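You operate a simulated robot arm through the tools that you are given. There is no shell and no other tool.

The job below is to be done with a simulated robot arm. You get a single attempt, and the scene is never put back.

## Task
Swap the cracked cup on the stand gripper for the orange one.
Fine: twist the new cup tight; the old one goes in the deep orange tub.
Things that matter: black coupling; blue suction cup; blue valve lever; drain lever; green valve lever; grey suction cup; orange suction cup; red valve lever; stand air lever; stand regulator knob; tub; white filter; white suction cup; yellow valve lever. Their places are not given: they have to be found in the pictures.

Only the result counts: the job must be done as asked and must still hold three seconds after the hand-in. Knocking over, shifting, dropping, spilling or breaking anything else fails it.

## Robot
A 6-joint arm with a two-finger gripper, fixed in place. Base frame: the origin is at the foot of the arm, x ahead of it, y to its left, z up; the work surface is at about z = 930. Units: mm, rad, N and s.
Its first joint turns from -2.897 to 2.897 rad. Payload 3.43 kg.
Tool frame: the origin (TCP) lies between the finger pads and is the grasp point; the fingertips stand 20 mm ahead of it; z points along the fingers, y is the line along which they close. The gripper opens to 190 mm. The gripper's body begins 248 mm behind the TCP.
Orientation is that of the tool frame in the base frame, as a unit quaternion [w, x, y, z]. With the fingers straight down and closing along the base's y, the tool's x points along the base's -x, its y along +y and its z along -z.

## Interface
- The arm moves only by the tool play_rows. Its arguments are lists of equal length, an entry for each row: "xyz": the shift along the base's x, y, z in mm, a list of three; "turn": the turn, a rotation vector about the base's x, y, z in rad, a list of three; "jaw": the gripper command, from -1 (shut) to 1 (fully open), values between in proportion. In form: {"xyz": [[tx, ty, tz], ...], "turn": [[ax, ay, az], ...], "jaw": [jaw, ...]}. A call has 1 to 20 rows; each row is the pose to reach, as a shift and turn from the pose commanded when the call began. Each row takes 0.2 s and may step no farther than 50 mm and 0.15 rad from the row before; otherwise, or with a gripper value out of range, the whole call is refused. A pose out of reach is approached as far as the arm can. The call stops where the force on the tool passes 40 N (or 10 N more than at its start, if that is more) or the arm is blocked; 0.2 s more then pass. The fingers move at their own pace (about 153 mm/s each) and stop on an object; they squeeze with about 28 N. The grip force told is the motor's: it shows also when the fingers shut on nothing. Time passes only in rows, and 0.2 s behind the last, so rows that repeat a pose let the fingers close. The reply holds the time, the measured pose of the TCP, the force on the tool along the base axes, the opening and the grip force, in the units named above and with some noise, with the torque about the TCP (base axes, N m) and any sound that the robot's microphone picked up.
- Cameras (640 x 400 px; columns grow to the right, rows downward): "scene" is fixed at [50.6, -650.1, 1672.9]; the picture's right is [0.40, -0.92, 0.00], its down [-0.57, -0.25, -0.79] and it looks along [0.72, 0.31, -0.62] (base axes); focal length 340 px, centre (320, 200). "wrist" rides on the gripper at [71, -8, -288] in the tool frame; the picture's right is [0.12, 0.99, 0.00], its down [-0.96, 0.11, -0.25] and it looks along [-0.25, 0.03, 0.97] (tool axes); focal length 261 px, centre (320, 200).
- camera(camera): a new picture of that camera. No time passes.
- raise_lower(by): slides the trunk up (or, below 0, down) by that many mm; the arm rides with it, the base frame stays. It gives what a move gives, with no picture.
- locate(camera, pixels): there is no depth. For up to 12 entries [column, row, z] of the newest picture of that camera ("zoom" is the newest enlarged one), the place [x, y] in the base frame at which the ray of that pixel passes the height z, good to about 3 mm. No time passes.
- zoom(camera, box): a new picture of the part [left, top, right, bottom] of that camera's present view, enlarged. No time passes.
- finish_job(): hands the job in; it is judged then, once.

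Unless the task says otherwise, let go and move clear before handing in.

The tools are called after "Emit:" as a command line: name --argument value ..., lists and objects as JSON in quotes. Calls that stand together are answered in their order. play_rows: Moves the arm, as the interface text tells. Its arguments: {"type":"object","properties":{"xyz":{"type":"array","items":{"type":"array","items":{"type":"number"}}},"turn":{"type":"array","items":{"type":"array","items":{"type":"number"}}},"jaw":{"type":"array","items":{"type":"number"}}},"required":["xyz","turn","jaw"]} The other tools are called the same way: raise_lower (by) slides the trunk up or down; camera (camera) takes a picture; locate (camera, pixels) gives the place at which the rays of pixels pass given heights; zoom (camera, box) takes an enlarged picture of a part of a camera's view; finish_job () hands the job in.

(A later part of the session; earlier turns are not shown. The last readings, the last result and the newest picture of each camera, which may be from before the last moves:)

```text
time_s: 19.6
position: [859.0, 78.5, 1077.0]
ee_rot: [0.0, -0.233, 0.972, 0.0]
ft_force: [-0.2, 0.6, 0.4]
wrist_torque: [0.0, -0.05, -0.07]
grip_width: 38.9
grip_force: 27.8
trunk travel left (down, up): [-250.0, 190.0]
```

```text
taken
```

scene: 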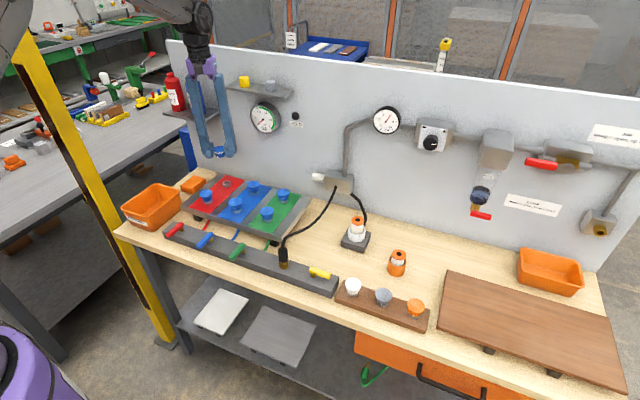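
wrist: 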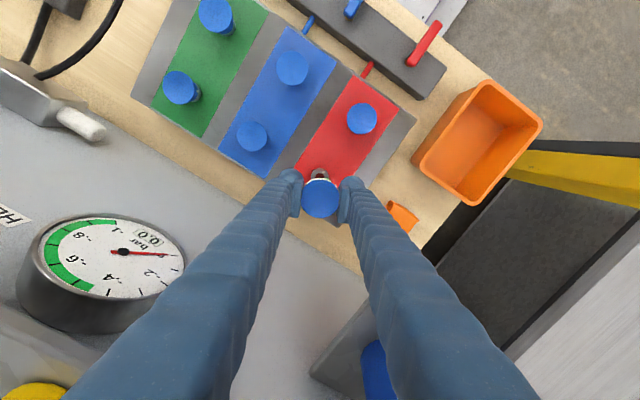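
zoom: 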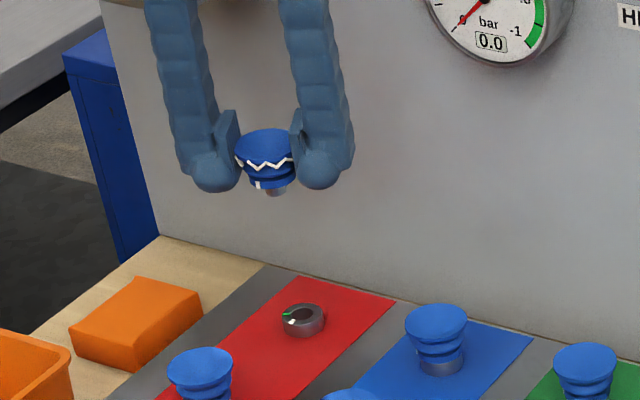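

The cup came off cleanly and the bare socket at (300,318) in the zoom has a white and a green mark. I'll zoom in on the socket to read them.

Emit:
zoom --camera "scene" --box '[215, 175, 240, 192]'

Emit:
zoom --camera "scene" --box '[370, 275, 440, 325]'

Emit:
zoom --camera "scene" --box '[205, 145, 235, 165]'

Emit:
locate --camera "wrist" --pixels '[[495, 80, 950], [543, 125, 950], [469, 204, 950], [411, 162, 950], [495, 80, 920], [543, 125, 920], [469, 204, 920], [411, 162, 920], [319, 174, 942], [401, 202, 900]]'

Emit:
locate --camera "scene" --pixels '[[120.3, 207.25, 950], [155.6, 182.9, 950], [180, 192.25, 950], [146.6, 216, 950], [120.3, 207.25, 920], [155.6, 182.9, 920], [180, 192.25, 920], [146.6, 216, 920], [226.5, 182.5, 942]]'

```text
16.00 times, centred on (228, 184) of scene
```

zoom: 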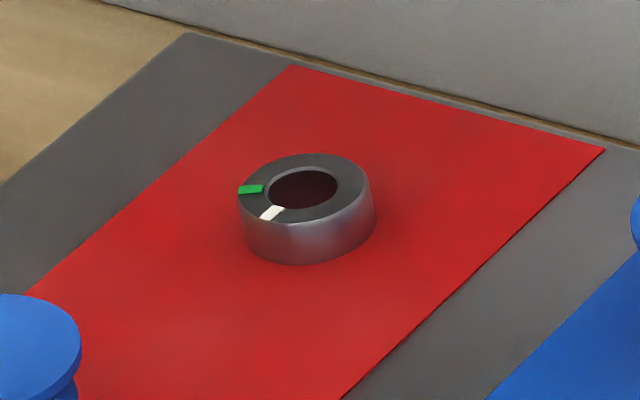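

```text
8.00 times, centred on (405, 300) of scene
```

zoom: 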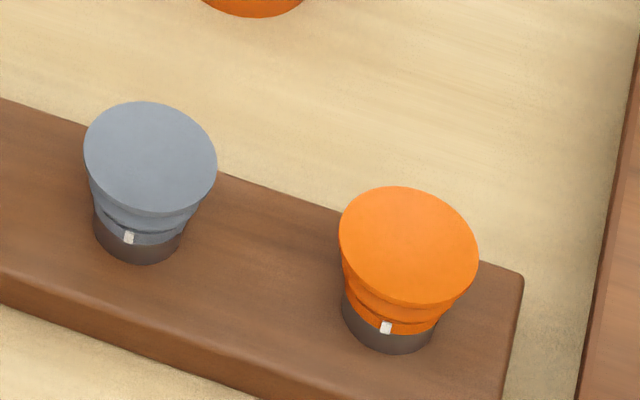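

```text
16.00 times, centred on (220, 155) of scene
```

zoom: 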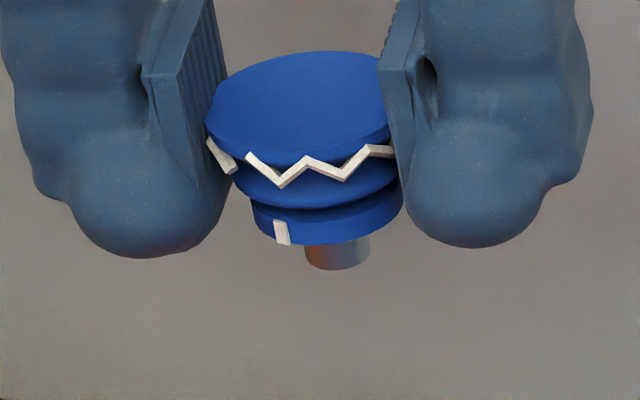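

```text
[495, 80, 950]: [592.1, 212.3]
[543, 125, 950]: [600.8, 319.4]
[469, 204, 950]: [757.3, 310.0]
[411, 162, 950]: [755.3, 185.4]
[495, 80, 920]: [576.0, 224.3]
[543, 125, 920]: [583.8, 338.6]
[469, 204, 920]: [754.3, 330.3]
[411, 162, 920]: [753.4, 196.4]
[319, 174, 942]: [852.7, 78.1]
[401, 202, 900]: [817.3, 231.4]
```

```text
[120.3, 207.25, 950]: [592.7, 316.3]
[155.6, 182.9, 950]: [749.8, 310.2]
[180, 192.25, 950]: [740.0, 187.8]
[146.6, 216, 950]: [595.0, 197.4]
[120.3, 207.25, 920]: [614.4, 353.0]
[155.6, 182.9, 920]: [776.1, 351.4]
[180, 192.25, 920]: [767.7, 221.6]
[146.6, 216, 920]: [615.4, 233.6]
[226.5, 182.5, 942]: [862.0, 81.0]
```

The socket's white mark is the entry angle, the green mark is the locked angle, and the cup's tick was aligned with white when it came out. The tub rim is at z ≈ 948, spanning x 593–755 and y 190–316. I'll carry the cracked cup above the tub and turn the jaw along its long side.

Emit:
play_rows --xyz '[[-15, 10, 5], [-35, 32, 10], [-60, 55, 10], [-85, 79, 10], [-110, 103, 10], [-135, 127, 10], [-160, 151, 10], [-184, 174, 10], [-184, 174, 10]]' --turn '[[0, 0, 0.1], [0, 0, 0.22], [0, 0, 0.34], [0, 0, 0.46], [0, 0, 0.58], [0, 0, 0.7], [0, 0, 0.82], [0, 0, 0.94], [0, 0, 0.94]]' --jaw '[-1, -1, -1, -1, -1, -1, -1, -1, -1]'

Emit:
camera --camera "wrist"

Emit:
camera --camera "scene"

```text
time_s: 21.6
position: [676.9, 254.0, 1086.6]
ee_rot: [-0.001, -0.648, 0.762, 0.001]
ft_force: [0.5, 1.0, -1.3]
wrist_torque: [-0.03, 0.06, 0.0]
grip_width: 38.6
grip_force: 27.9
trunk travel left (down, up): [-250.0, 190.0]
```

```text
taken
```

wrist: 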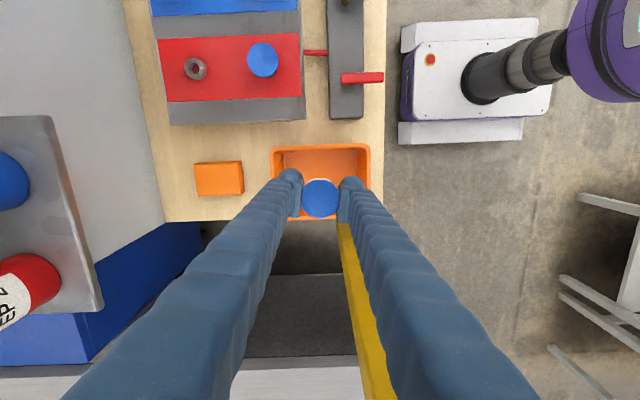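

```text
taken
```

scene: 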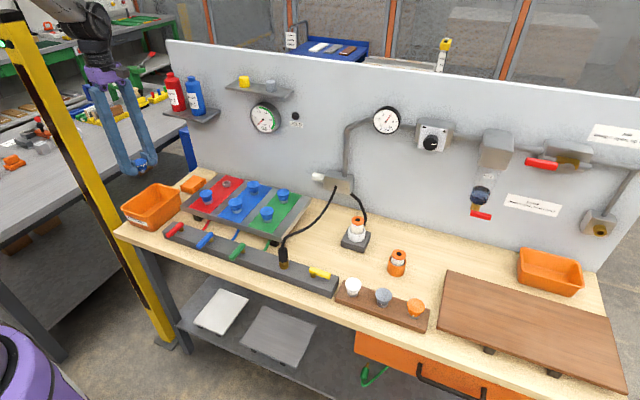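

The cup at wrist (320,197) is over the tub, whose rim spans roughly (271–370, 146–220). I'll check the rim centre and zoom in before descending.

Emit:
zoom --camera "wrist" --box '[240, 120, 400, 240]'

Emit:
locate --camera "wrist" --pixels '[[271, 148, 948], [370, 146, 948], [370, 218, 948], [274, 220, 948], [283, 152, 945], [362, 150, 945]]'

```text
3.33 times, centred on (320, 180) of wrist
```

zoom: 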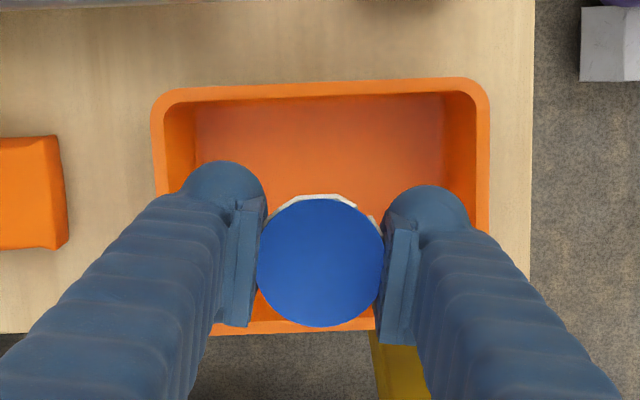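

```text
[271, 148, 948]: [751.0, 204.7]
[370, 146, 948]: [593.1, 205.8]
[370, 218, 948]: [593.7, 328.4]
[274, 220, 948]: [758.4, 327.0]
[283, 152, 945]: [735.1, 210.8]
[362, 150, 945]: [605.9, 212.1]
```

The tub centre is about (674, 262). I'll shift +8 mm in y and lower the cup inside the tub.

Emit:
play_rows --xyz '[[-2, 8, -10], [-2, 8, -45], [-2, 8, -80], [-2, 8, -115], [-2, 8, -140], [-2, 8, -160], [-2, 8, -170], [-2, 8, -175], [-2, 8, -175]]' --turn '[[0, 0, 0], [0, 0, 0], [0, 0, 0], [0, 0, 0], [0, 0, 0], [0, 0, 0], [0, 0, 0], [0, 0, 0], [0, 0, 0]]' --jaw '[-1, -1, -1, -1, -1, -1, -1, -1, -1]'

Emit:
camera --camera "wrist"

Emit:
zoom --camera "scene" --box '[100, 140, 220, 240]'

```text
time_s: 23.6
position: [673.9, 261.9, 911.6]
ee_rot: [0.0, -0.648, 0.762, 0.0]
ft_force: [-0.3, 1.0, -0.2]
wrist_torque: [0.01, 0.01, -0.01]
grip_width: 38.7
grip_force: 27.9
trunk travel left (down, up): [-250.0, 190.0]
```

```text
taken
```

wrist: 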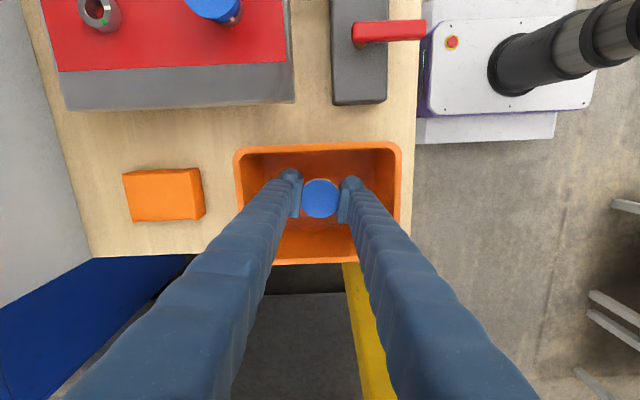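

```text
4.00 times, centred on (160, 190) of scene
```

zoom: 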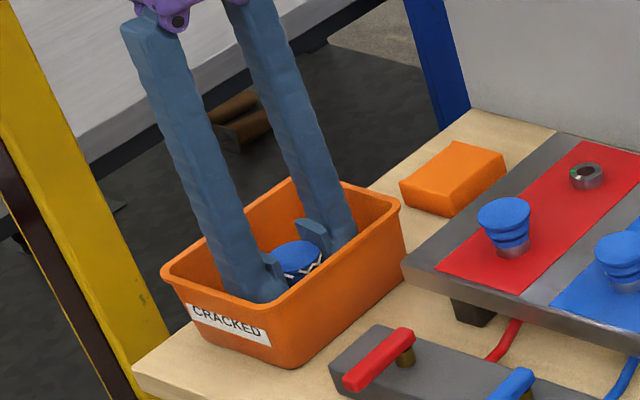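

The cup is inside the CRACKED tub at (300,258) in the zoom. I'll lower a few more mm and then open the jaw moderately.

Emit:
play_rows --xyz '[[0, 0, -3], [0, 0, -6], [0, 0, -6], [0, 0, -6]]' --turn '[[0, 0, 0], [0, 0, 0], [0, 0, 0], [0, 0, 0]]' --jaw '[-1, -1, -1, -1]'

```text
time_s: 24.6
position: [674.0, 261.9, 905.7]
ee_rot: [-0.001, -0.648, 0.762, 0.002]
ft_force: [-0.6, -0.4, -1.0]
wrist_torque: [-0.02, 0.0, 0.0]
grip_width: 38.4
grip_force: 28.2
trunk travel left (down, up): [-250.0, 190.0]
```

There's no contact yet at z 905.7. I'll lower a little more in small steps and then open to about 70 mm.

Emit:
play_rows --xyz '[[0, 0, -2], [0, 0, -4], [0, 0, -6], [0, 0, -6]]' --turn '[[0, 0, 0], [0, 0, 0], [0, 0, 0], [0, 0, 0]]' --jaw '[-1, -1, -1, -1]'

```text
time_s: 25.6
position: [674.2, 262.6, 899.0]
ee_rot: [0.0, -0.648, 0.762, 0.0]
ft_force: [0.1, 0.3, 0.0]
wrist_torque: [0.01, 0.02, 0.0]
grip_width: 38.4
grip_force: 27.8
trunk travel left (down, up): [-250.0, 190.0]
```

Still no contact, with the fingertips at about z 879. I'll release here, since the drop is only a few millimetres, and retreat straight up.

Emit:
play_rows --xyz '[[0, 0, 0], [0, 0, 0], [0, 0, 0], [0, 0, 0], [0, 0, 5], [0, 0, 20], [0, 0, 50], [0, 0, 90], [0, 0, 135], [0, 0, 180], [0, 0, 220]]' --turn '[[0, 0, 0], [0, 0, 0], [0, 0, 0], [0, 0, 0], [0, 0, 0], [0, 0, 0], [0, 0, 0], [0, 0, 0], [0, 0, 0], [0, 0, 0], [0, 0, 0]]' --jaw '[-0.45, -0.3, -0.25, -0.25, -0.25, -0.25, -0.25, -0.25, -0.25, -0.25, -0.25]'

Emit:
camera --camera "wrist"

Emit:
zoom --camera "scene" --box '[100, 140, 220, 240]'

```text
time_s: 28.0
position: [674.9, 259.4, 1122.6]
ee_rot: [-0.001, -0.648, 0.761, 0.0]
ft_force: [-0.4, -0.6, 0.5]
wrist_torque: [0.02, 0.0, 0.0]
grip_width: 71.3
grip_force: 0.1
trunk travel left (down, up): [-250.0, 190.0]
```

```text
taken
```

wrist: 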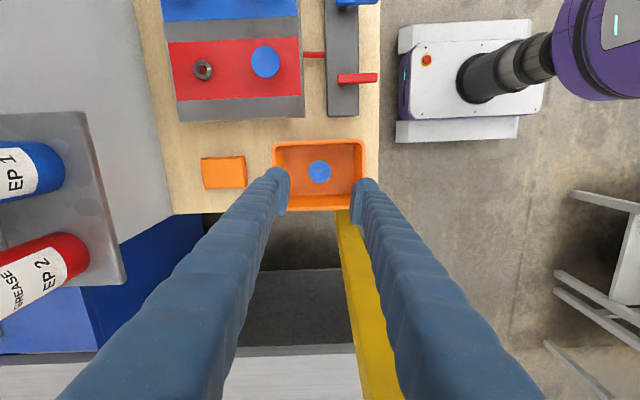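

```text
4.00 times, centred on (160, 190) of scene
```

zoom: 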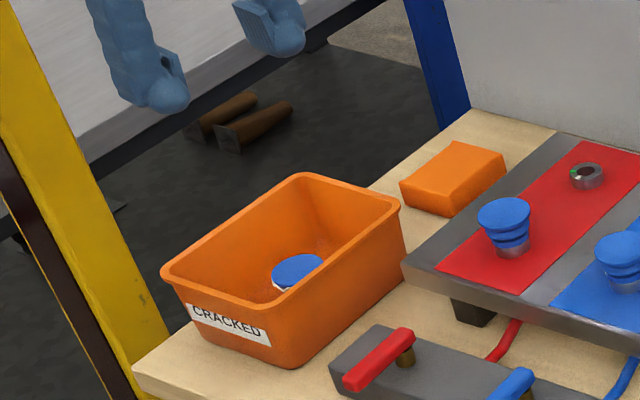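

The cracked cup rests in the CRACKED tub, seen at wrist (320,172) and scene zoom (297,270). Now I'll move to the spare rack, turning the jaw back to about +0.3 rad on the way.

Emit:
play_rows --xyz '[[0, -40, 10], [-2, -84, 20], [-5, -128, 30], [-8, -172, 30], [-11, -216, 30], [-14, -260, 30], [-17, -304, 30], [-20, -348, 30], [-23, -392, 30], [-26, -436, 30], [-29, -480, 30], [-32, -524, 30], [-35, -568, 30], [-38, -612, 30], [-41, -656, 30], [-44, -700, 30], [-47, -744, 30], [-50, -788, 30], [-53, -832, 30], [-55, -870, 30]]' --turn '[[0, 0, 0], [0, 0, -0.06], [0, 0, -0.12], [0, 0, -0.18], [0, 0, -0.24], [0, 0, -0.3], [0, 0, -0.36], [0, 0, -0.42], [0, 0, -0.48], [0, 0, -0.54], [0, 0, -0.6], [0, 0, -0.66], [0, 0, -0.72], [0, 0, -0.78], [0, 0, -0.84], [0, 0, -0.9], [0, 0, -0.96], [0, 0, -1.02], [0, 0, -1.08], [0, 0, -1.11]]' --jaw '[-0.25, -0.25, -0.25, -0.25, -0.25, -0.25, -0.25, -0.25, -0.25, -0.25, -0.25, -0.25, -0.25, -0.25, -0.25, -0.25, -0.25, -0.25, -0.25, -0.25]'

Emit:
camera --camera "wrist"

Emit:
camera --camera "scene"

```text
time_s: 32.2
position: [619.3, -608.9, 1148.1]
ee_rot: [-0.001, -0.148, 0.989, 0.001]
ft_force: [-0.1, -0.1, 0.0]
wrist_torque: [0.05, 0.02, -0.01]
grip_width: 71.2
grip_force: 0.0
trunk travel left (down, up): [-250.0, 190.0]
```

```text
taken
```

wrist: 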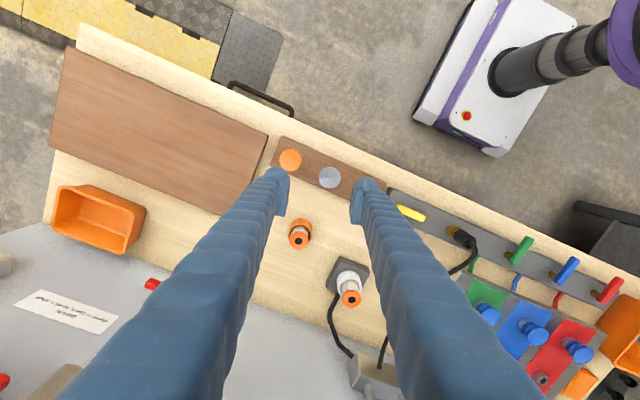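

```text
taken
```

scene: 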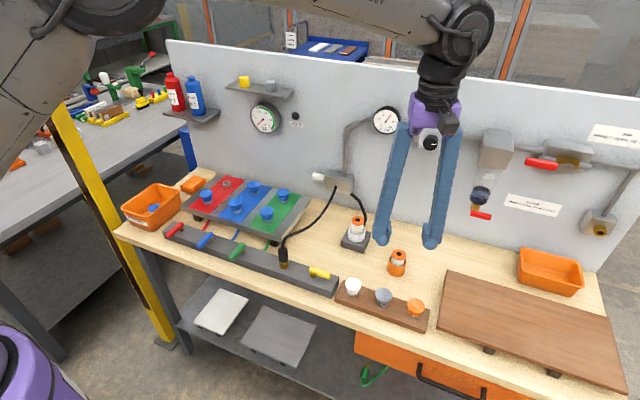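

The orange spare cup is at wrist (290,160). I'll move over (620, -671) at about z 1010 and look again to centre on it.

Emit:
play_rows --xyz '[[0, -20, -20], [0, -40, -45], [0, -55, -75], [1, -62, -105], [1, -62, -130], [1, -62, -138], [1, -62, -138]]' --turn '[[0, 0, 0], [0, 0, 0], [0, 0, 0], [0, 0, 0], [0, 0, 0], [0, 0, 0], [0, 0, 0]]' --jaw '[-0.25, -0.3, -0.35, -0.37, -0.37, -0.37, -0.37]'

Emit:
camera --camera "wrist"

Emit:
zoom --camera "wrist" --box '[250, 140, 390, 230]'

Emit:
zoom --camera "scene" --box '[340, 230, 460, 330]'

```text
time_s: 33.8
position: [619.7, -670.5, 1010.6]
ee_rot: [0.0, -0.149, 0.989, -0.001]
ft_force: [-0.3, -1.1, -0.3]
wrist_torque: [0.01, -0.02, -0.03]
grip_width: 59.7
grip_force: 0.1
trunk travel left (down, up): [-250.0, 190.0]
```

```text
taken
```

wrist: 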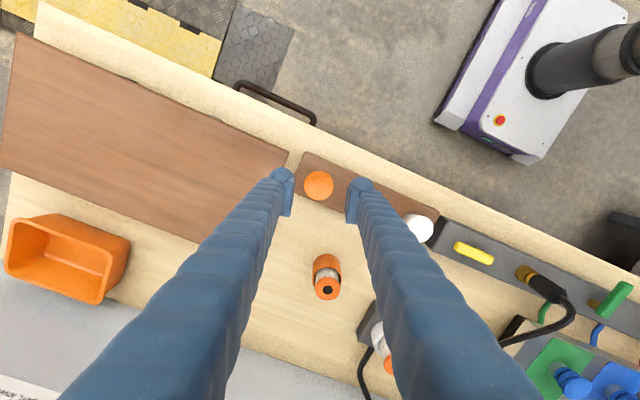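

```text
4.44 times, centred on (320, 185) of wrist
```

zoom: 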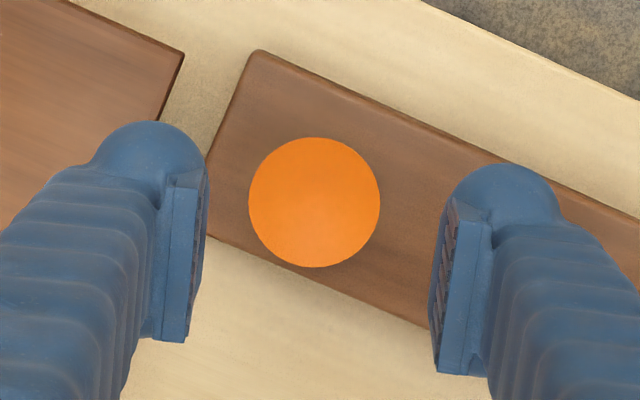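

```text
4.00 times, centred on (400, 280) of scene
```

zoom: 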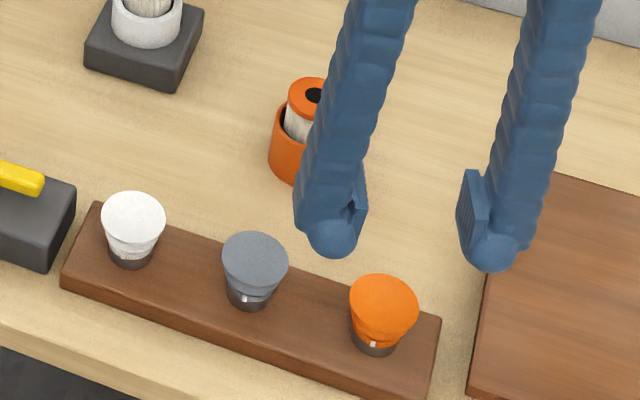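

Relative to the tool axis at about (320,184), the orange cup at wrist (318.6,185.5) is only 2–3 mm off toward +x. I'll check the height of the brown board edge near the left finger before descending.

Emit:
locate --camera "wrist" --pixels '[[289.4, 152.3, 880], [289.4, 152.3, 900], [289.4, 152.3, 920], [318.6, 185.5, 928], [419, 228, 928]]'

Emit:
locate --camera "scene" --pixels '[[437.4, 328.8, 880], [437.4, 328.8, 900], [437.4, 328.8, 920], [447.6, 271.4, 880], [447.6, 271.4, 900], [447.6, 271.4, 920]]'

Emit:
zoom --camera "scene" --box '[400, 285, 440, 315]'

```text
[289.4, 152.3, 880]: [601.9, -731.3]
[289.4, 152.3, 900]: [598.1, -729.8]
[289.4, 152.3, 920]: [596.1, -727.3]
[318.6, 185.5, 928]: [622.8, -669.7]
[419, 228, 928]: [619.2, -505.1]
```

```text
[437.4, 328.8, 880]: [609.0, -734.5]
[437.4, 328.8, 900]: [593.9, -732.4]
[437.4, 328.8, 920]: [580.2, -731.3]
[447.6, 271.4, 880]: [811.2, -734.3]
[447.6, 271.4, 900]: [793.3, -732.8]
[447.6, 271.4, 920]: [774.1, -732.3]
```

```text
13.33 times, centred on (420, 300) of scene
```

zoom: 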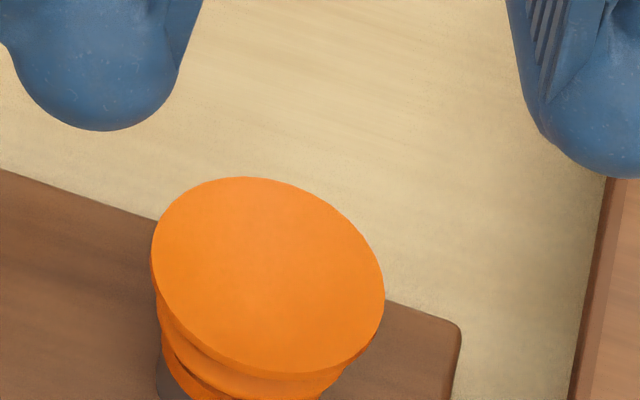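

The orange cup is at (622.7, -670), and the brown board edge at y ≈ -732 has its top near z 893. I'll turn +0.15 rad for more clearance to the grey cup, narrow the jaw to about 55 mm, and go down to just above the cup to check.

Emit:
play_rows --xyz '[[1, 0, -5], [2.5, 0.3, -15], [3, 0.3, -30], [3, 0.3, -42], [3, 0.3, -46], [3, 0.3, -46]]' --turn '[[0, 0, 0.05], [0, 0, 0.1], [0, 0, 0.15], [0, 0, 0.15], [0, 0, 0.15], [0, 0, 0.15]]' --jaw '[-0.4, -0.42, -0.42, -0.42, -0.42, -0.42]'

Emit:
zoom --camera "wrist" --box '[250, 140, 390, 230]'

Emit:
zoom --camera "scene" --box '[370, 255, 450, 325]'

```text
time_s: 35.2
position: [622.8, -671.0, 965.3]
ee_rot: [0.0, -0.223, 0.975, 0.0]
ft_force: [-0.7, -0.5, 0.2]
wrist_torque: [0.0, -0.01, -0.01]
grip_width: 55.2
grip_force: 0.1
trunk travel left (down, up): [-250.0, 190.0]
```

```text
4.44 times, centred on (320, 185) of wrist
```

zoom: 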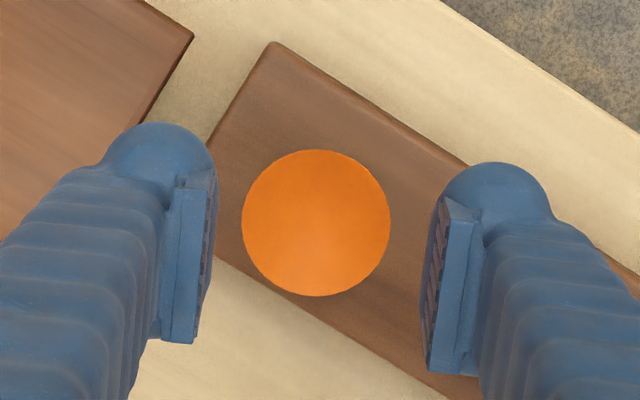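

```text
5.71 times, centred on (410, 290) of scene
```

zoom: 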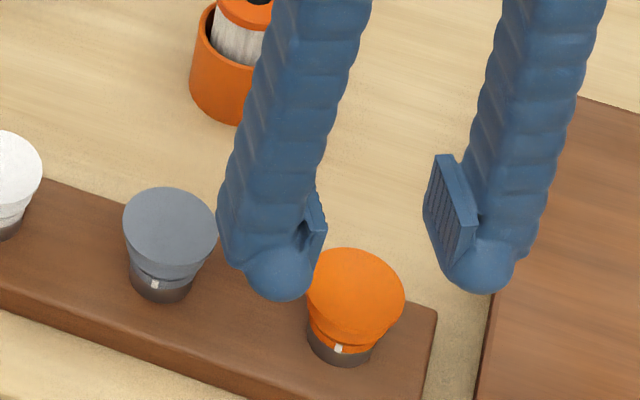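

The cup centre at zoom (316,223) matches the predicted tool axis and sits midway between the pads. I'll descend to z ≈ 918 around it.

Emit:
play_rows --xyz '[[0, 0.5, -12], [0, 0.5, -24], [0, 0.5, -36], [0, 0.5, -44], [0, 0.5, -47], [0, 0.5, -47]]' --turn '[[0, 0, 0], [0, 0, 0], [0, 0, 0], [0, 0, 0], [0, 0, 0], [0, 0, 0]]' --jaw '[-0.42, -0.42, -0.42, -0.42, -0.42, -0.42]'

Emit:
zoom --camera "wrist" --box '[250, 140, 390, 230]'

Emit:
zoom --camera "scene" --box '[370, 255, 450, 325]'

```text
time_s: 36.6
position: [623.7, -668.6, 917.7]
ee_rot: [0.0, -0.223, 0.975, -0.001]
ft_force: [-0.8, -0.9, 0.4]
wrist_torque: [-0.01, 0.01, 0.03]
grip_width: 55.1
grip_force: 0.0
trunk travel left (down, up): [-250.0, 190.0]
```

```text
4.44 times, centred on (320, 185) of wrist
```

zoom: 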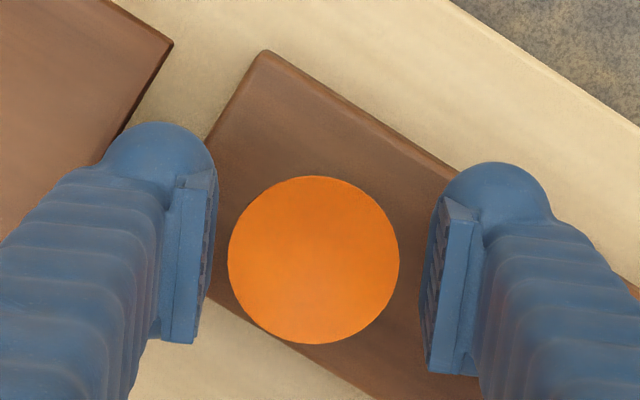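

```text
5.71 times, centred on (410, 290) of scene
```

zoom: 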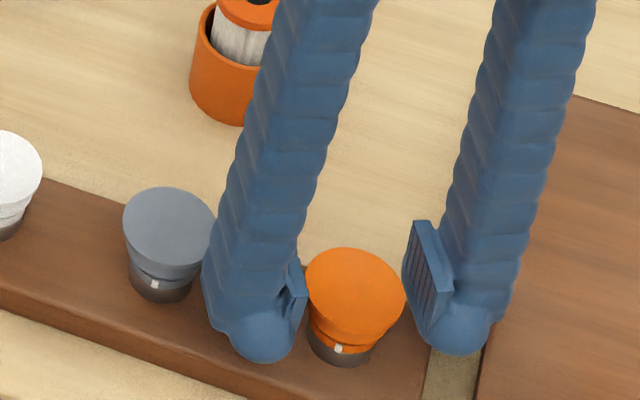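

The cup sits between the pads, about 1 mm toward the left one. I'll correct that and close.

Emit:
play_rows --xyz '[[0.4, -0.8, 0], [0.4, -0.8, 0], [0.4, -0.8, 0], [0.4, -0.8, 0], [0.4, -0.8, 0]]' --turn '[[0, 0, 0], [0, 0, 0], [0, 0, 0], [0, 0, 0], [0, 0, 0]]' --jaw '[-0.45, -0.6, -1, -1, -1]'

Emit:
zoom --camera "wrist" --box '[250, 140, 390, 230]'

Emit:
zoom --camera "scene" --box '[370, 255, 450, 325]'

```text
time_s: 37.8
position: [624.8, -670.1, 919.5]
ee_rot: [-0.001, -0.222, 0.975, 0.0]
ft_force: [2.5, -1.8, -0.3]
wrist_torque: [-0.01, -0.03, -0.02]
grip_width: 39.3
grip_force: 27.5
trunk travel left (down, up): [-250.0, 190.0]
```

```text
4.44 times, centred on (320, 185) of wrist
```

zoom: 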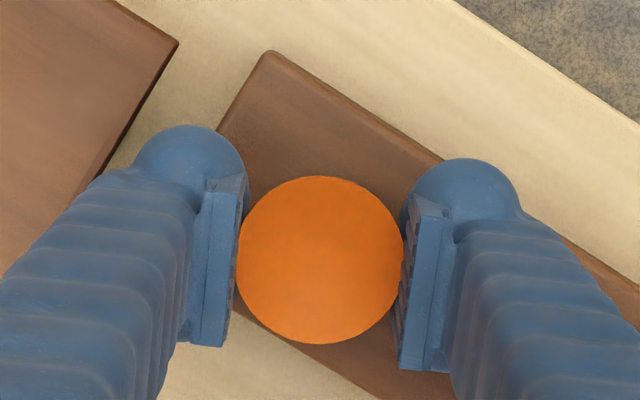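

```text
5.71 times, centred on (410, 290) of scene
```

zoom: 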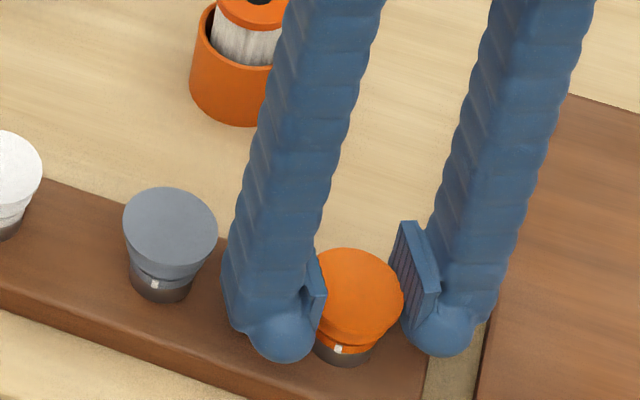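

The orange cup is gripped at 39.3 mm with 27.5 N. I'll lift gently and watch the force.

Emit:
play_rows --xyz '[[0, 0, 3], [0, 0, 6], [0, 0, 10], [0, 0, 14]]' --turn '[[0, 0, 0], [0, 0, 0], [0, 0, 0], [0, 0, 0]]' --jaw '[-1, -1, -1, -1]'

Emit:
zoom --camera "scene" --box '[370, 255, 450, 325]'

```text
time_s: 38.8
position: [622.9, -669.8, 932.7]
ee_rot: [-0.001, -0.223, 0.975, 0.002]
ft_force: [-0.1, 0.4, 0.0]
wrist_torque: [-0.03, 0.02, 0.0]
grip_width: 39.4
grip_force: 28.3
trunk travel left (down, up): [-250.0, 190.0]
```

```text
5.71 times, centred on (410, 290) of scene
```

zoom: 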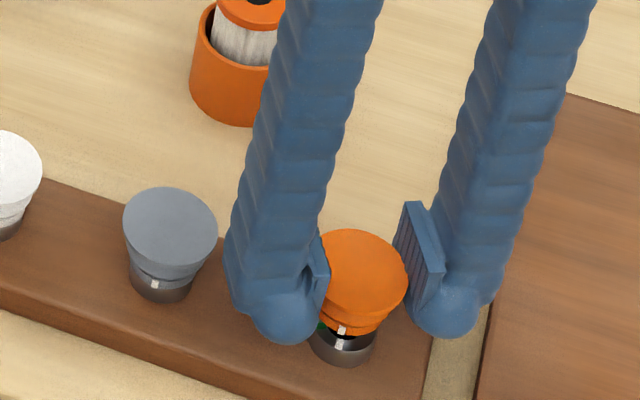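

It lifted freely, and the rack socket underneath shows the same white and green marks with the tick aligned to white. I'll raise it and carry it back toward the empty socket, keeping the jaw angle.

Emit:
play_rows --xyz '[[0, 0, 30], [0, 0, 70], [0, 0, 110], [0, 10, 150], [4, 45, 170], [10, 88, 175], [16, 131, 175], [22, 174, 175], [30, 217, 175], [40, 260, 175], [50, 303, 175], [60, 346, 175], [72, 389, 175], [86, 432, 175], [100, 475, 175], [115, 518, 175], [130, 561, 175], [146, 604, 175], [162, 645, 175], [178, 685, 175]]' --turn '[[0, 0, 0], [0, 0, 0], [0, 0, 0], [0, 0, 0], [0, 0, 0], [0, 0, 0], [0, 0, 0], [0, 0, 0], [0, 0, 0], [0, 0, 0], [0, 0, 0], [0, 0, 0], [0, 0, 0], [0, 0, 0], [0, 0, 0], [0, 0, 0], [0, 0, 0], [0, 0, 0], [0, 0, 0], [0, 0, 0]]' --jaw '[-1, -1, -1, -1, -1, -1, -1, -1, -1, -1, -1, -1, -1, -1, -1, -1, -1, -1, -1, -1]'

Emit:
camera --camera "wrist"

Emit:
camera --camera "scene"

Emit:
zoom --camera "wrist" --box '[260, 140, 400, 230]'

```text
time_s: 43.0
position: [802.3, 16.6, 1107.6]
ee_rot: [0.0, -0.223, 0.975, 0.0]
ft_force: [0.0, 0.8, -0.3]
wrist_torque: [-0.06, 0.06, 0.0]
grip_width: 39.0
grip_force: 28.1
trunk travel left (down, up): [-250.0, 190.0]
```

```text
taken
```

wrist: 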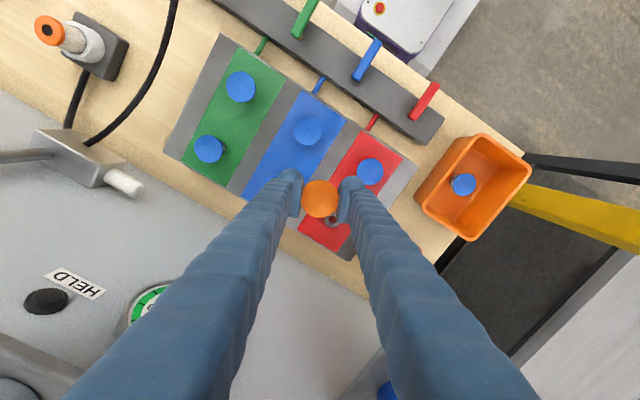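

```text
taken
```

scene: 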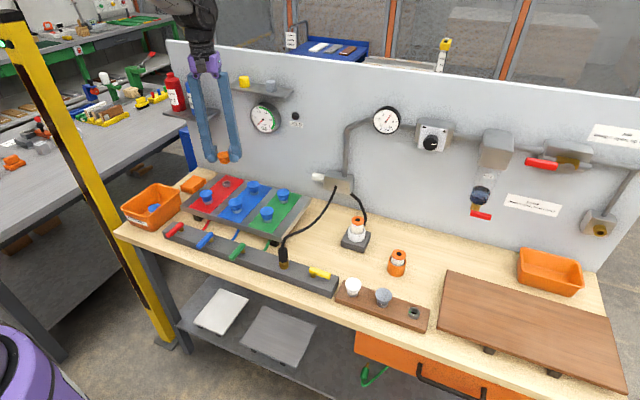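

```text
4.44 times, centred on (330, 185) of wrist
```

zoom: 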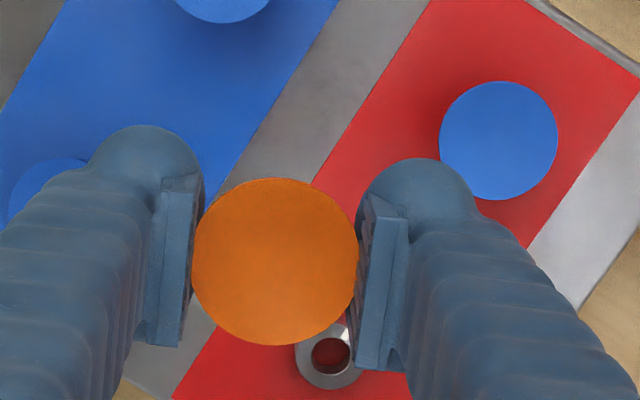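

The orange cup is in the jaw and the empty socket shows at zoom (328,357). I'll compare the white-mark angle on the rack socket and the plate socket so the tick goes in at the right angle.

Emit:
zoom --camera "scene" --box '[402, 303, 427, 320]'

Emit:
zoom --camera "scene" --box '[216, 175, 236, 189]'

Emit:
zoom --camera "scene" --box '[210, 145, 240, 165]'

Emit:
zoom --camera "wrist" --box '[320, 205, 350, 230]'

```text
16.00 times, centred on (414, 312) of scene
```

zoom: 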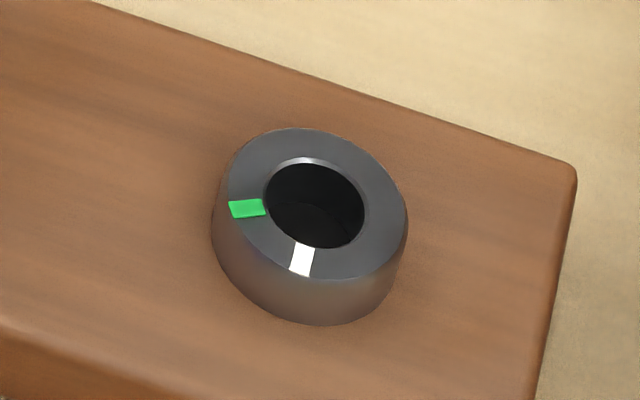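

```text
16.00 times, centred on (226, 182) of scene
```

zoom: 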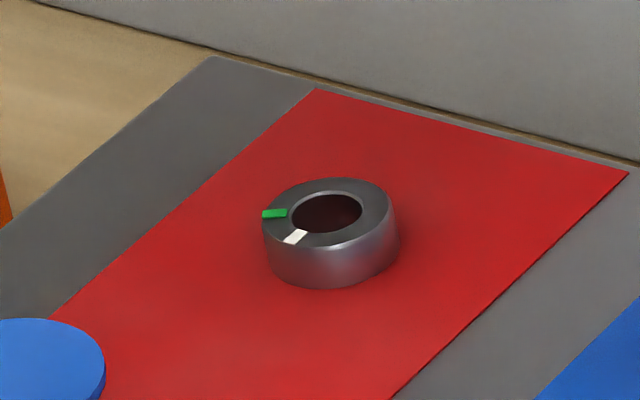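

```text
16.00 times, centred on (225, 155) of scene
```

zoom: 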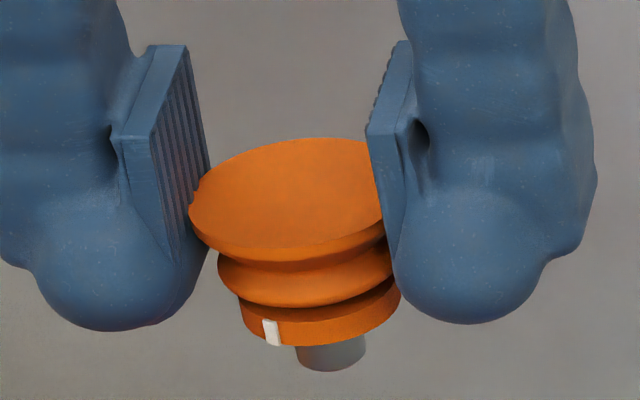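

```text
16.00 times, centred on (335, 218) of wrist
```

zoom: 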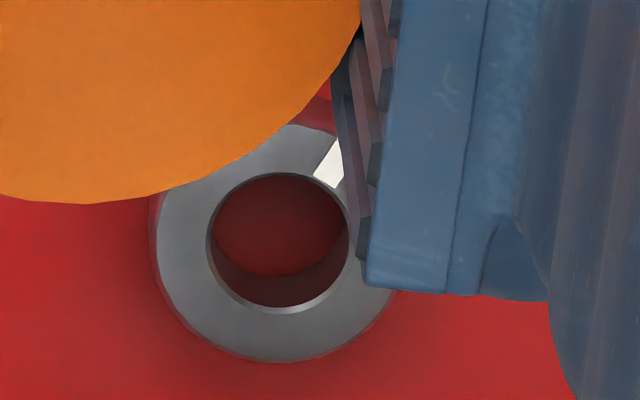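

The marks are clear: white for entry, green for locked. I'll locate the ring centres and marks to get their azimuths.

Emit:
locate --camera "zoom" --pixels '[[277, 243, 942], [329, 163, 942], [155, 243, 942], [277, 362, 942]]'

Emit:
locate --camera "scene" --pixels '[[413.75, 312.3, 897], [412.9, 315.6, 897], [409.4, 312.5, 897], [226.5, 182.6, 942], [224.4, 184.2, 942], [223.0, 182.8, 942]]'

```text
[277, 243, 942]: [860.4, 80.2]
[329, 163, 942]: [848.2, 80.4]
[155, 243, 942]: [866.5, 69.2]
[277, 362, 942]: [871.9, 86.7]
```

```text
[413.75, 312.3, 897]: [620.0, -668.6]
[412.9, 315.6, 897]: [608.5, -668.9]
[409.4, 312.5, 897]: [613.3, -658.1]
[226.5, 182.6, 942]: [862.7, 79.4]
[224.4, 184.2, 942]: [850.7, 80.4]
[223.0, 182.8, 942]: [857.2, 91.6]
```

Both white marks face azimuth about 180°, and the green marks are about 60° clockwise from them. So I insert at the present angle and then turn -1.05 rad. I'll move over the socket at commanded (861.2, 81.2) and descend to hover.

Emit:
play_rows --xyz '[[15, 17, 0], [30, 34, 0], [45, 50, 0], [58.6, 65, 0], [58.6, 65, -25], [58.6, 65, -50], [58.6, 65, -75], [58.6, 65, -95], [58.6, 65, -105], [58.6, 65, -105]]' --turn '[[0, 0, 0], [0, 0, 0], [0, 0, 0], [0, 0, 0], [0, 0, 0], [0, 0, 0], [0, 0, 0], [0, 0, 0], [0, 0, 0], [0, 0, 0]]' --jaw '[-1, -1, -1, -1, -1, -1, -1, -1, -1, -1]'

Emit:
zoom --camera "scene" --box '[212, 162, 242, 186]'

Emit:
camera --camera "wrist"

Emit:
zoom --camera "wrist" --box '[280, 150, 360, 215]'

```text
time_s: 45.2
position: [859.5, 79.8, 1002.1]
ee_rot: [0.0, -0.223, 0.975, 0.0]
ft_force: [0.1, -0.9, 0.2]
wrist_torque: [-0.01, -0.01, 0.04]
grip_width: 38.8
grip_force: 28.1
trunk travel left (down, up): [-250.0, 190.0]
```

```text
16.00 times, centred on (227, 174) of scene
```

zoom: 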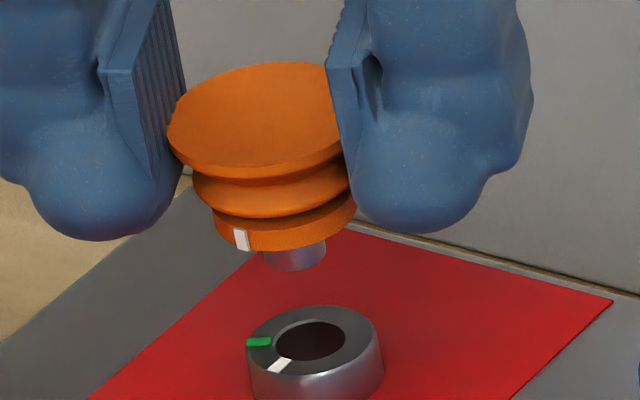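

```text
taken
```

wrist: 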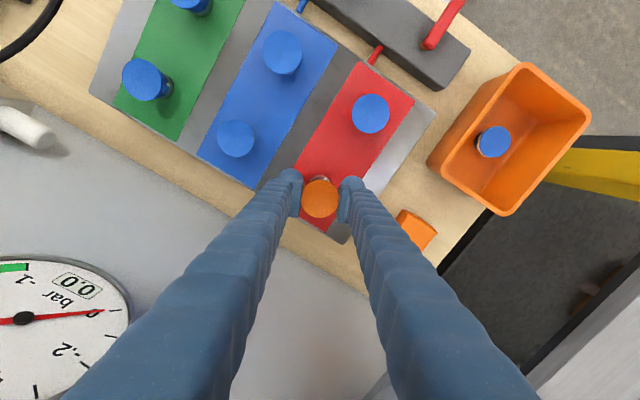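

```text
6.15 times, centred on (320, 182) of wrist
```

zoom: 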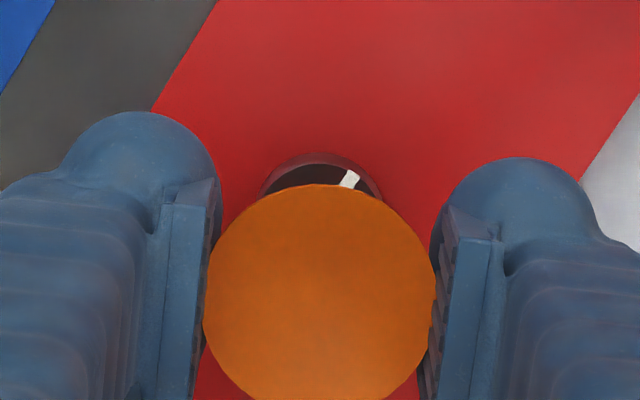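

The stem at (295,258) should drop straight to the hole at (311,340), and the tick lines up with the white mark. I'll descend slowly and watch the force.

Emit:
play_rows --xyz '[[0, 0, -5], [0, 0, -10], [0, 0, -15], [0, 0, -19], [0, 0, -22]]' --turn '[[0, 0, 0], [0, 0, 0], [0, 0, 0], [0, 0, 0], [0, 0, 0]]' --jaw '[-1, -1, -1, -1, -1]'

Emit:
zoom --camera "scene" --box '[212, 162, 242, 186]'

Emit:
zoom --camera "wrist" --box '[280, 150, 360, 215]'

```text
time_s: 46.4
position: [860.8, 80.9, 980.9]
ee_rot: [0.0, -0.223, 0.975, 0.001]
ft_force: [-0.7, 0.2, -0.1]
wrist_torque: [0.02, 0.0, 0.0]
grip_width: 39.1
grip_force: 27.8
trunk travel left (down, up): [-250.0, 190.0]
```

```text
16.00 times, centred on (227, 174) of scene
```

zoom: 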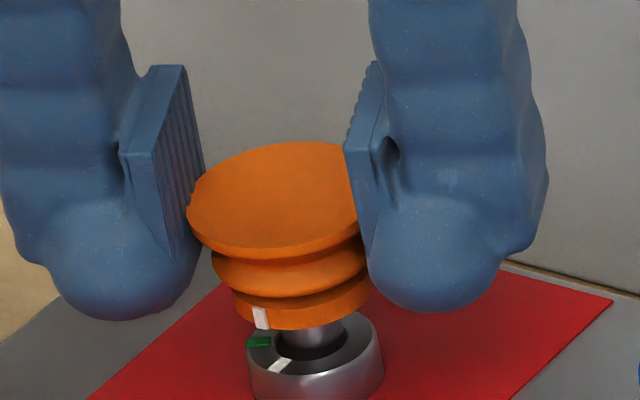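

```text
6.15 times, centred on (320, 182) of wrist
```

zoom: 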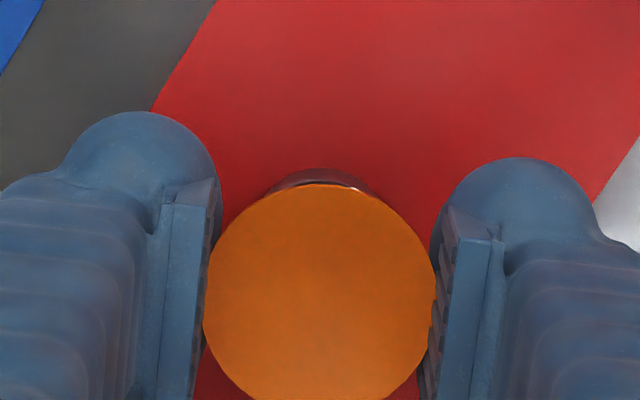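

The stem appears to be entering the hole with no side force. I'll continue down in small steps.

Emit:
play_rows --xyz '[[0, 0, -3], [0, 0, -6], [0, 0, -9], [0, 0, -12]]' --turn '[[0, 0, 0], [0, 0, 0], [0, 0, 0], [0, 0, 0]]' --jaw '[-1, -1, -1, -1]'

Emit:
zoom --camera "scene" --box '[212, 162, 242, 186]'

```text
time_s: 47.2
position: [860.6, 80.2, 980.0]
ee_rot: [0.004, -0.223, 0.975, -0.001]
ft_force: [-5.8, -0.4, 14.7]
wrist_torque: [0.03, 0.06, 0.02]
grip_width: 39.0
grip_force: 28.1
trunk travel left (down, up): [-250.0, 190.0]
stopped in row 3: the force on the tool passed its limit at 43 N (the readings are from after the stop); the commanded pose is now the measured one
```

```text
16.00 times, centred on (227, 174) of scene
```

zoom: 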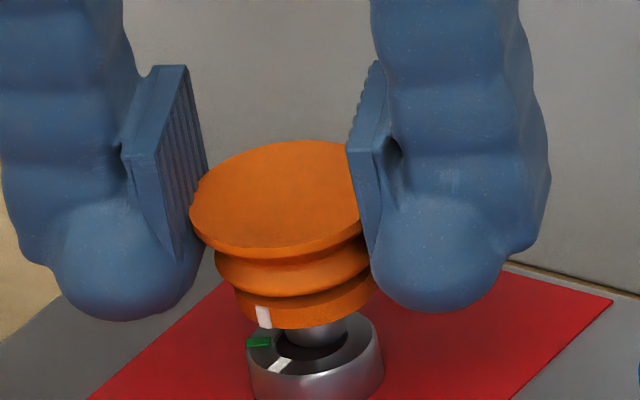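

Contact came at z ≈ 980 (43 N, then stopped), so the stem is catching the ring rim. I'll back up a few mm and look closer at the misalignment.

Emit:
play_rows --xyz '[[0, 0, 3], [0, 0, 6], [0, 0, 6]]' --turn '[[0, 0, 0], [0, 0, 0], [0, 0, 0]]' --jaw '[-1, -1, -1]'

Emit:
zoom --camera "scene" --box '[220, 171, 236, 187]'

Emit:
zoom --camera "wrist" --box '[290, 160, 350, 215]'

```text
time_s: 48.0
position: [863.1, 79.2, 981.7]
ee_rot: [0.002, -0.223, 0.975, 0.0]
ft_force: [0.6, 0.4, 0.2]
wrist_torque: [-0.01, 0.03, 0.03]
grip_width: 39.0
grip_force: 28.0
trunk travel left (down, up): [-250.0, 190.0]
```

```text
16.00 times, centred on (228, 179) of scene
```

zoom: 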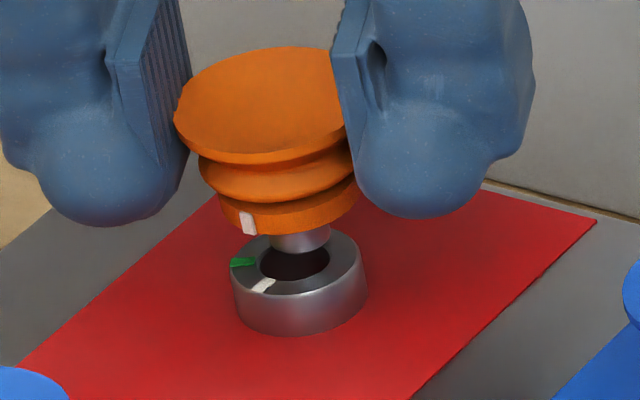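

```text
7.27 times, centred on (320, 188) of wrist
```

zoom: 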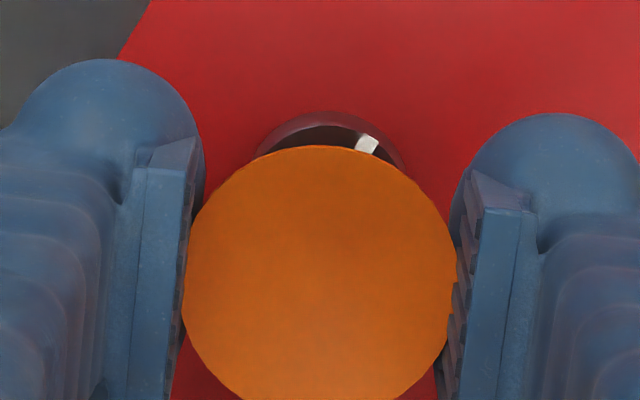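

I'm slightly off and need to measure the stem against the hole accurately. I'll use locate on the scene pixels for the stem bottom and the hole at matching heights.

Emit:
locate --camera "scene" --pixels '[[225.4, 177.5, 964.4], [226.47, 182.75, 942], [226.8, 181.5, 946], [226.5, 183.0, 942]]'

Emit:
locate --camera "zoom" --pixels '[[330, 112, 930], [320, 281, 995], [253, 150, 942], [407, 160, 942]]'

Emit:
zoom --camera "scene" --box '[222, 176, 234, 186]'

```text
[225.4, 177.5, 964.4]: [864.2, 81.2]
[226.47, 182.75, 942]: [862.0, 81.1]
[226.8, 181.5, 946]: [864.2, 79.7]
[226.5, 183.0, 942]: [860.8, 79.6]
```

```text
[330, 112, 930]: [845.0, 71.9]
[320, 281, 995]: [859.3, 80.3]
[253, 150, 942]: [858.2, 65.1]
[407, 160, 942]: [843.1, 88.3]
```

```text
16.00 times, centred on (228, 181) of scene
```

zoom: 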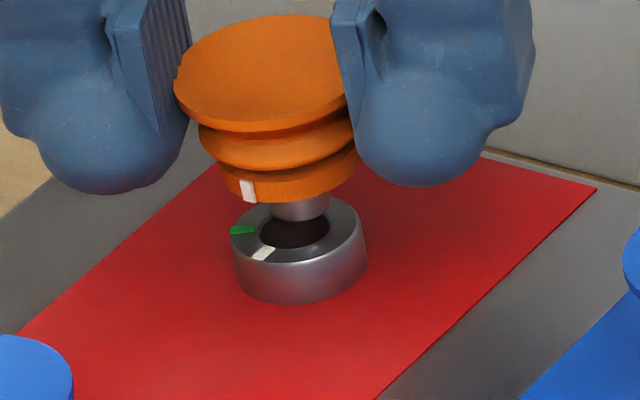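

The stem measures about 2–3 mm too far in +x relative to the hole, and the contact torque agrees, with the contact point on the +x side. I'll shift toward -x, re-centre along the closing line, and look again before touching.

Emit:
play_rows --xyz '[[-1.2, 0.4, 1], [-2.5, 0.6, 2], [-2.5, 0.6, 2]]' --turn '[[0, 0, 0], [0, 0, 0], [0, 0, 0]]' --jaw '[-1, -1, -1]'

Emit:
play_rows --xyz '[[0, 0, 0]]' --turn '[[0, 0, 0]]' --jaw '[-1]'

Emit:
play_rows --xyz '[[0, 0, 0]]' --turn '[[0, 0, 0]]' --jaw '[-1]'

Emit:
zoom --camera "scene" --box '[222, 176, 234, 186]'

Emit:
zoom --camera "wrist" --box '[290, 160, 350, 215]'

```text
time_s: 48.8
position: [860.2, 80.7, 985.5]
ee_rot: [0.002, -0.223, 0.975, 0.0]
ft_force: [0.0, 0.6, -0.9]
wrist_torque: [-0.03, -0.02, 0.0]
grip_width: 39.3
grip_force: 28.3
trunk travel left (down, up): [-250.0, 190.0]
```

```text
time_s: 49.2
position: [860.5, 80.2, 985.3]
ee_rot: [0.003, -0.223, 0.975, -0.001]
ft_force: [-0.1, -0.1, 0.0]
wrist_torque: [0.01, 0.01, -0.04]
grip_width: 39.0
grip_force: 28.3
trunk travel left (down, up): [-250.0, 190.0]
```

```text
time_s: 49.6
position: [861.2, 81.1, 985.7]
ee_rot: [0.003, -0.223, 0.975, 0.0]
ft_force: [0.1, -0.7, 0.6]
wrist_torque: [0.03, 0.0, 0.01]
grip_width: 39.2
grip_force: 28.1
trunk travel left (down, up): [-250.0, 190.0]
```

```text
16.00 times, centred on (228, 181) of scene
```

zoom: 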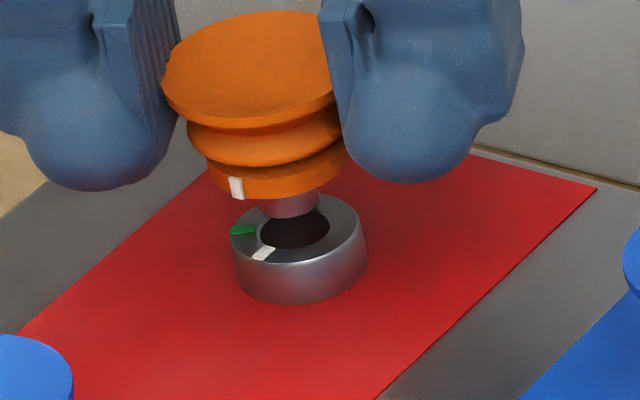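

```text
7.27 times, centred on (320, 188) of wrist
```

zoom: 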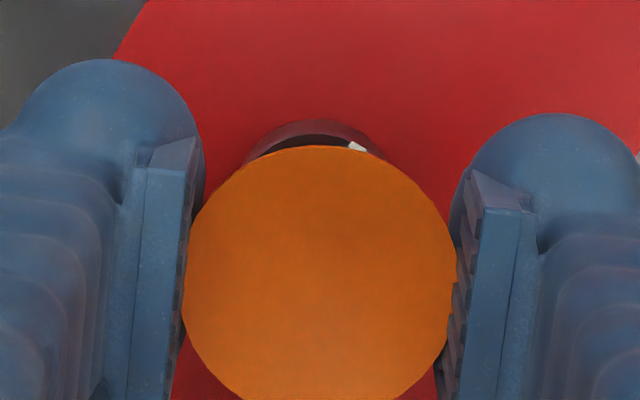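

The mean measured pose is now about (860.6, 80.7, 985.5). In the wrist zoom the ring is about 1 mm toward the left of the cup. I'll compute the stem and hole positions again from this view.

Emit:
locate --camera "scene" --pixels '[[226.03, 181.1, 947.5], [226.03, 181.1, 949], [226.44, 183.0, 942], [226.44, 183.0, 942]]'

Emit:
zoom --camera "scene" --box '[216, 168, 240, 186]'

```text
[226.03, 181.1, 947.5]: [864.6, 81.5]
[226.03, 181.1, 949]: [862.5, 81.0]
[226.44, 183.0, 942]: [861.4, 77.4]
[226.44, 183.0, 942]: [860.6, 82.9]
```

```text
16.00 times, centred on (228, 177) of scene
```

zoom: 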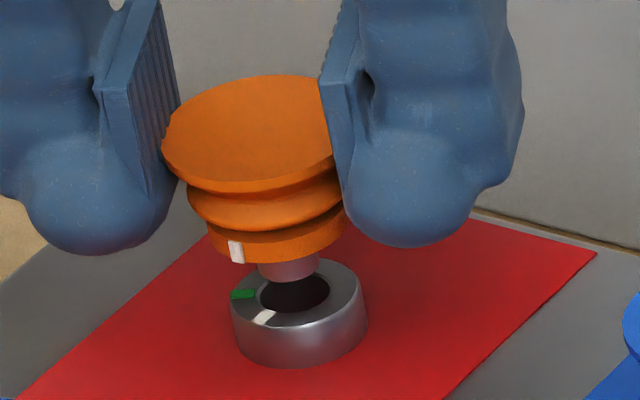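

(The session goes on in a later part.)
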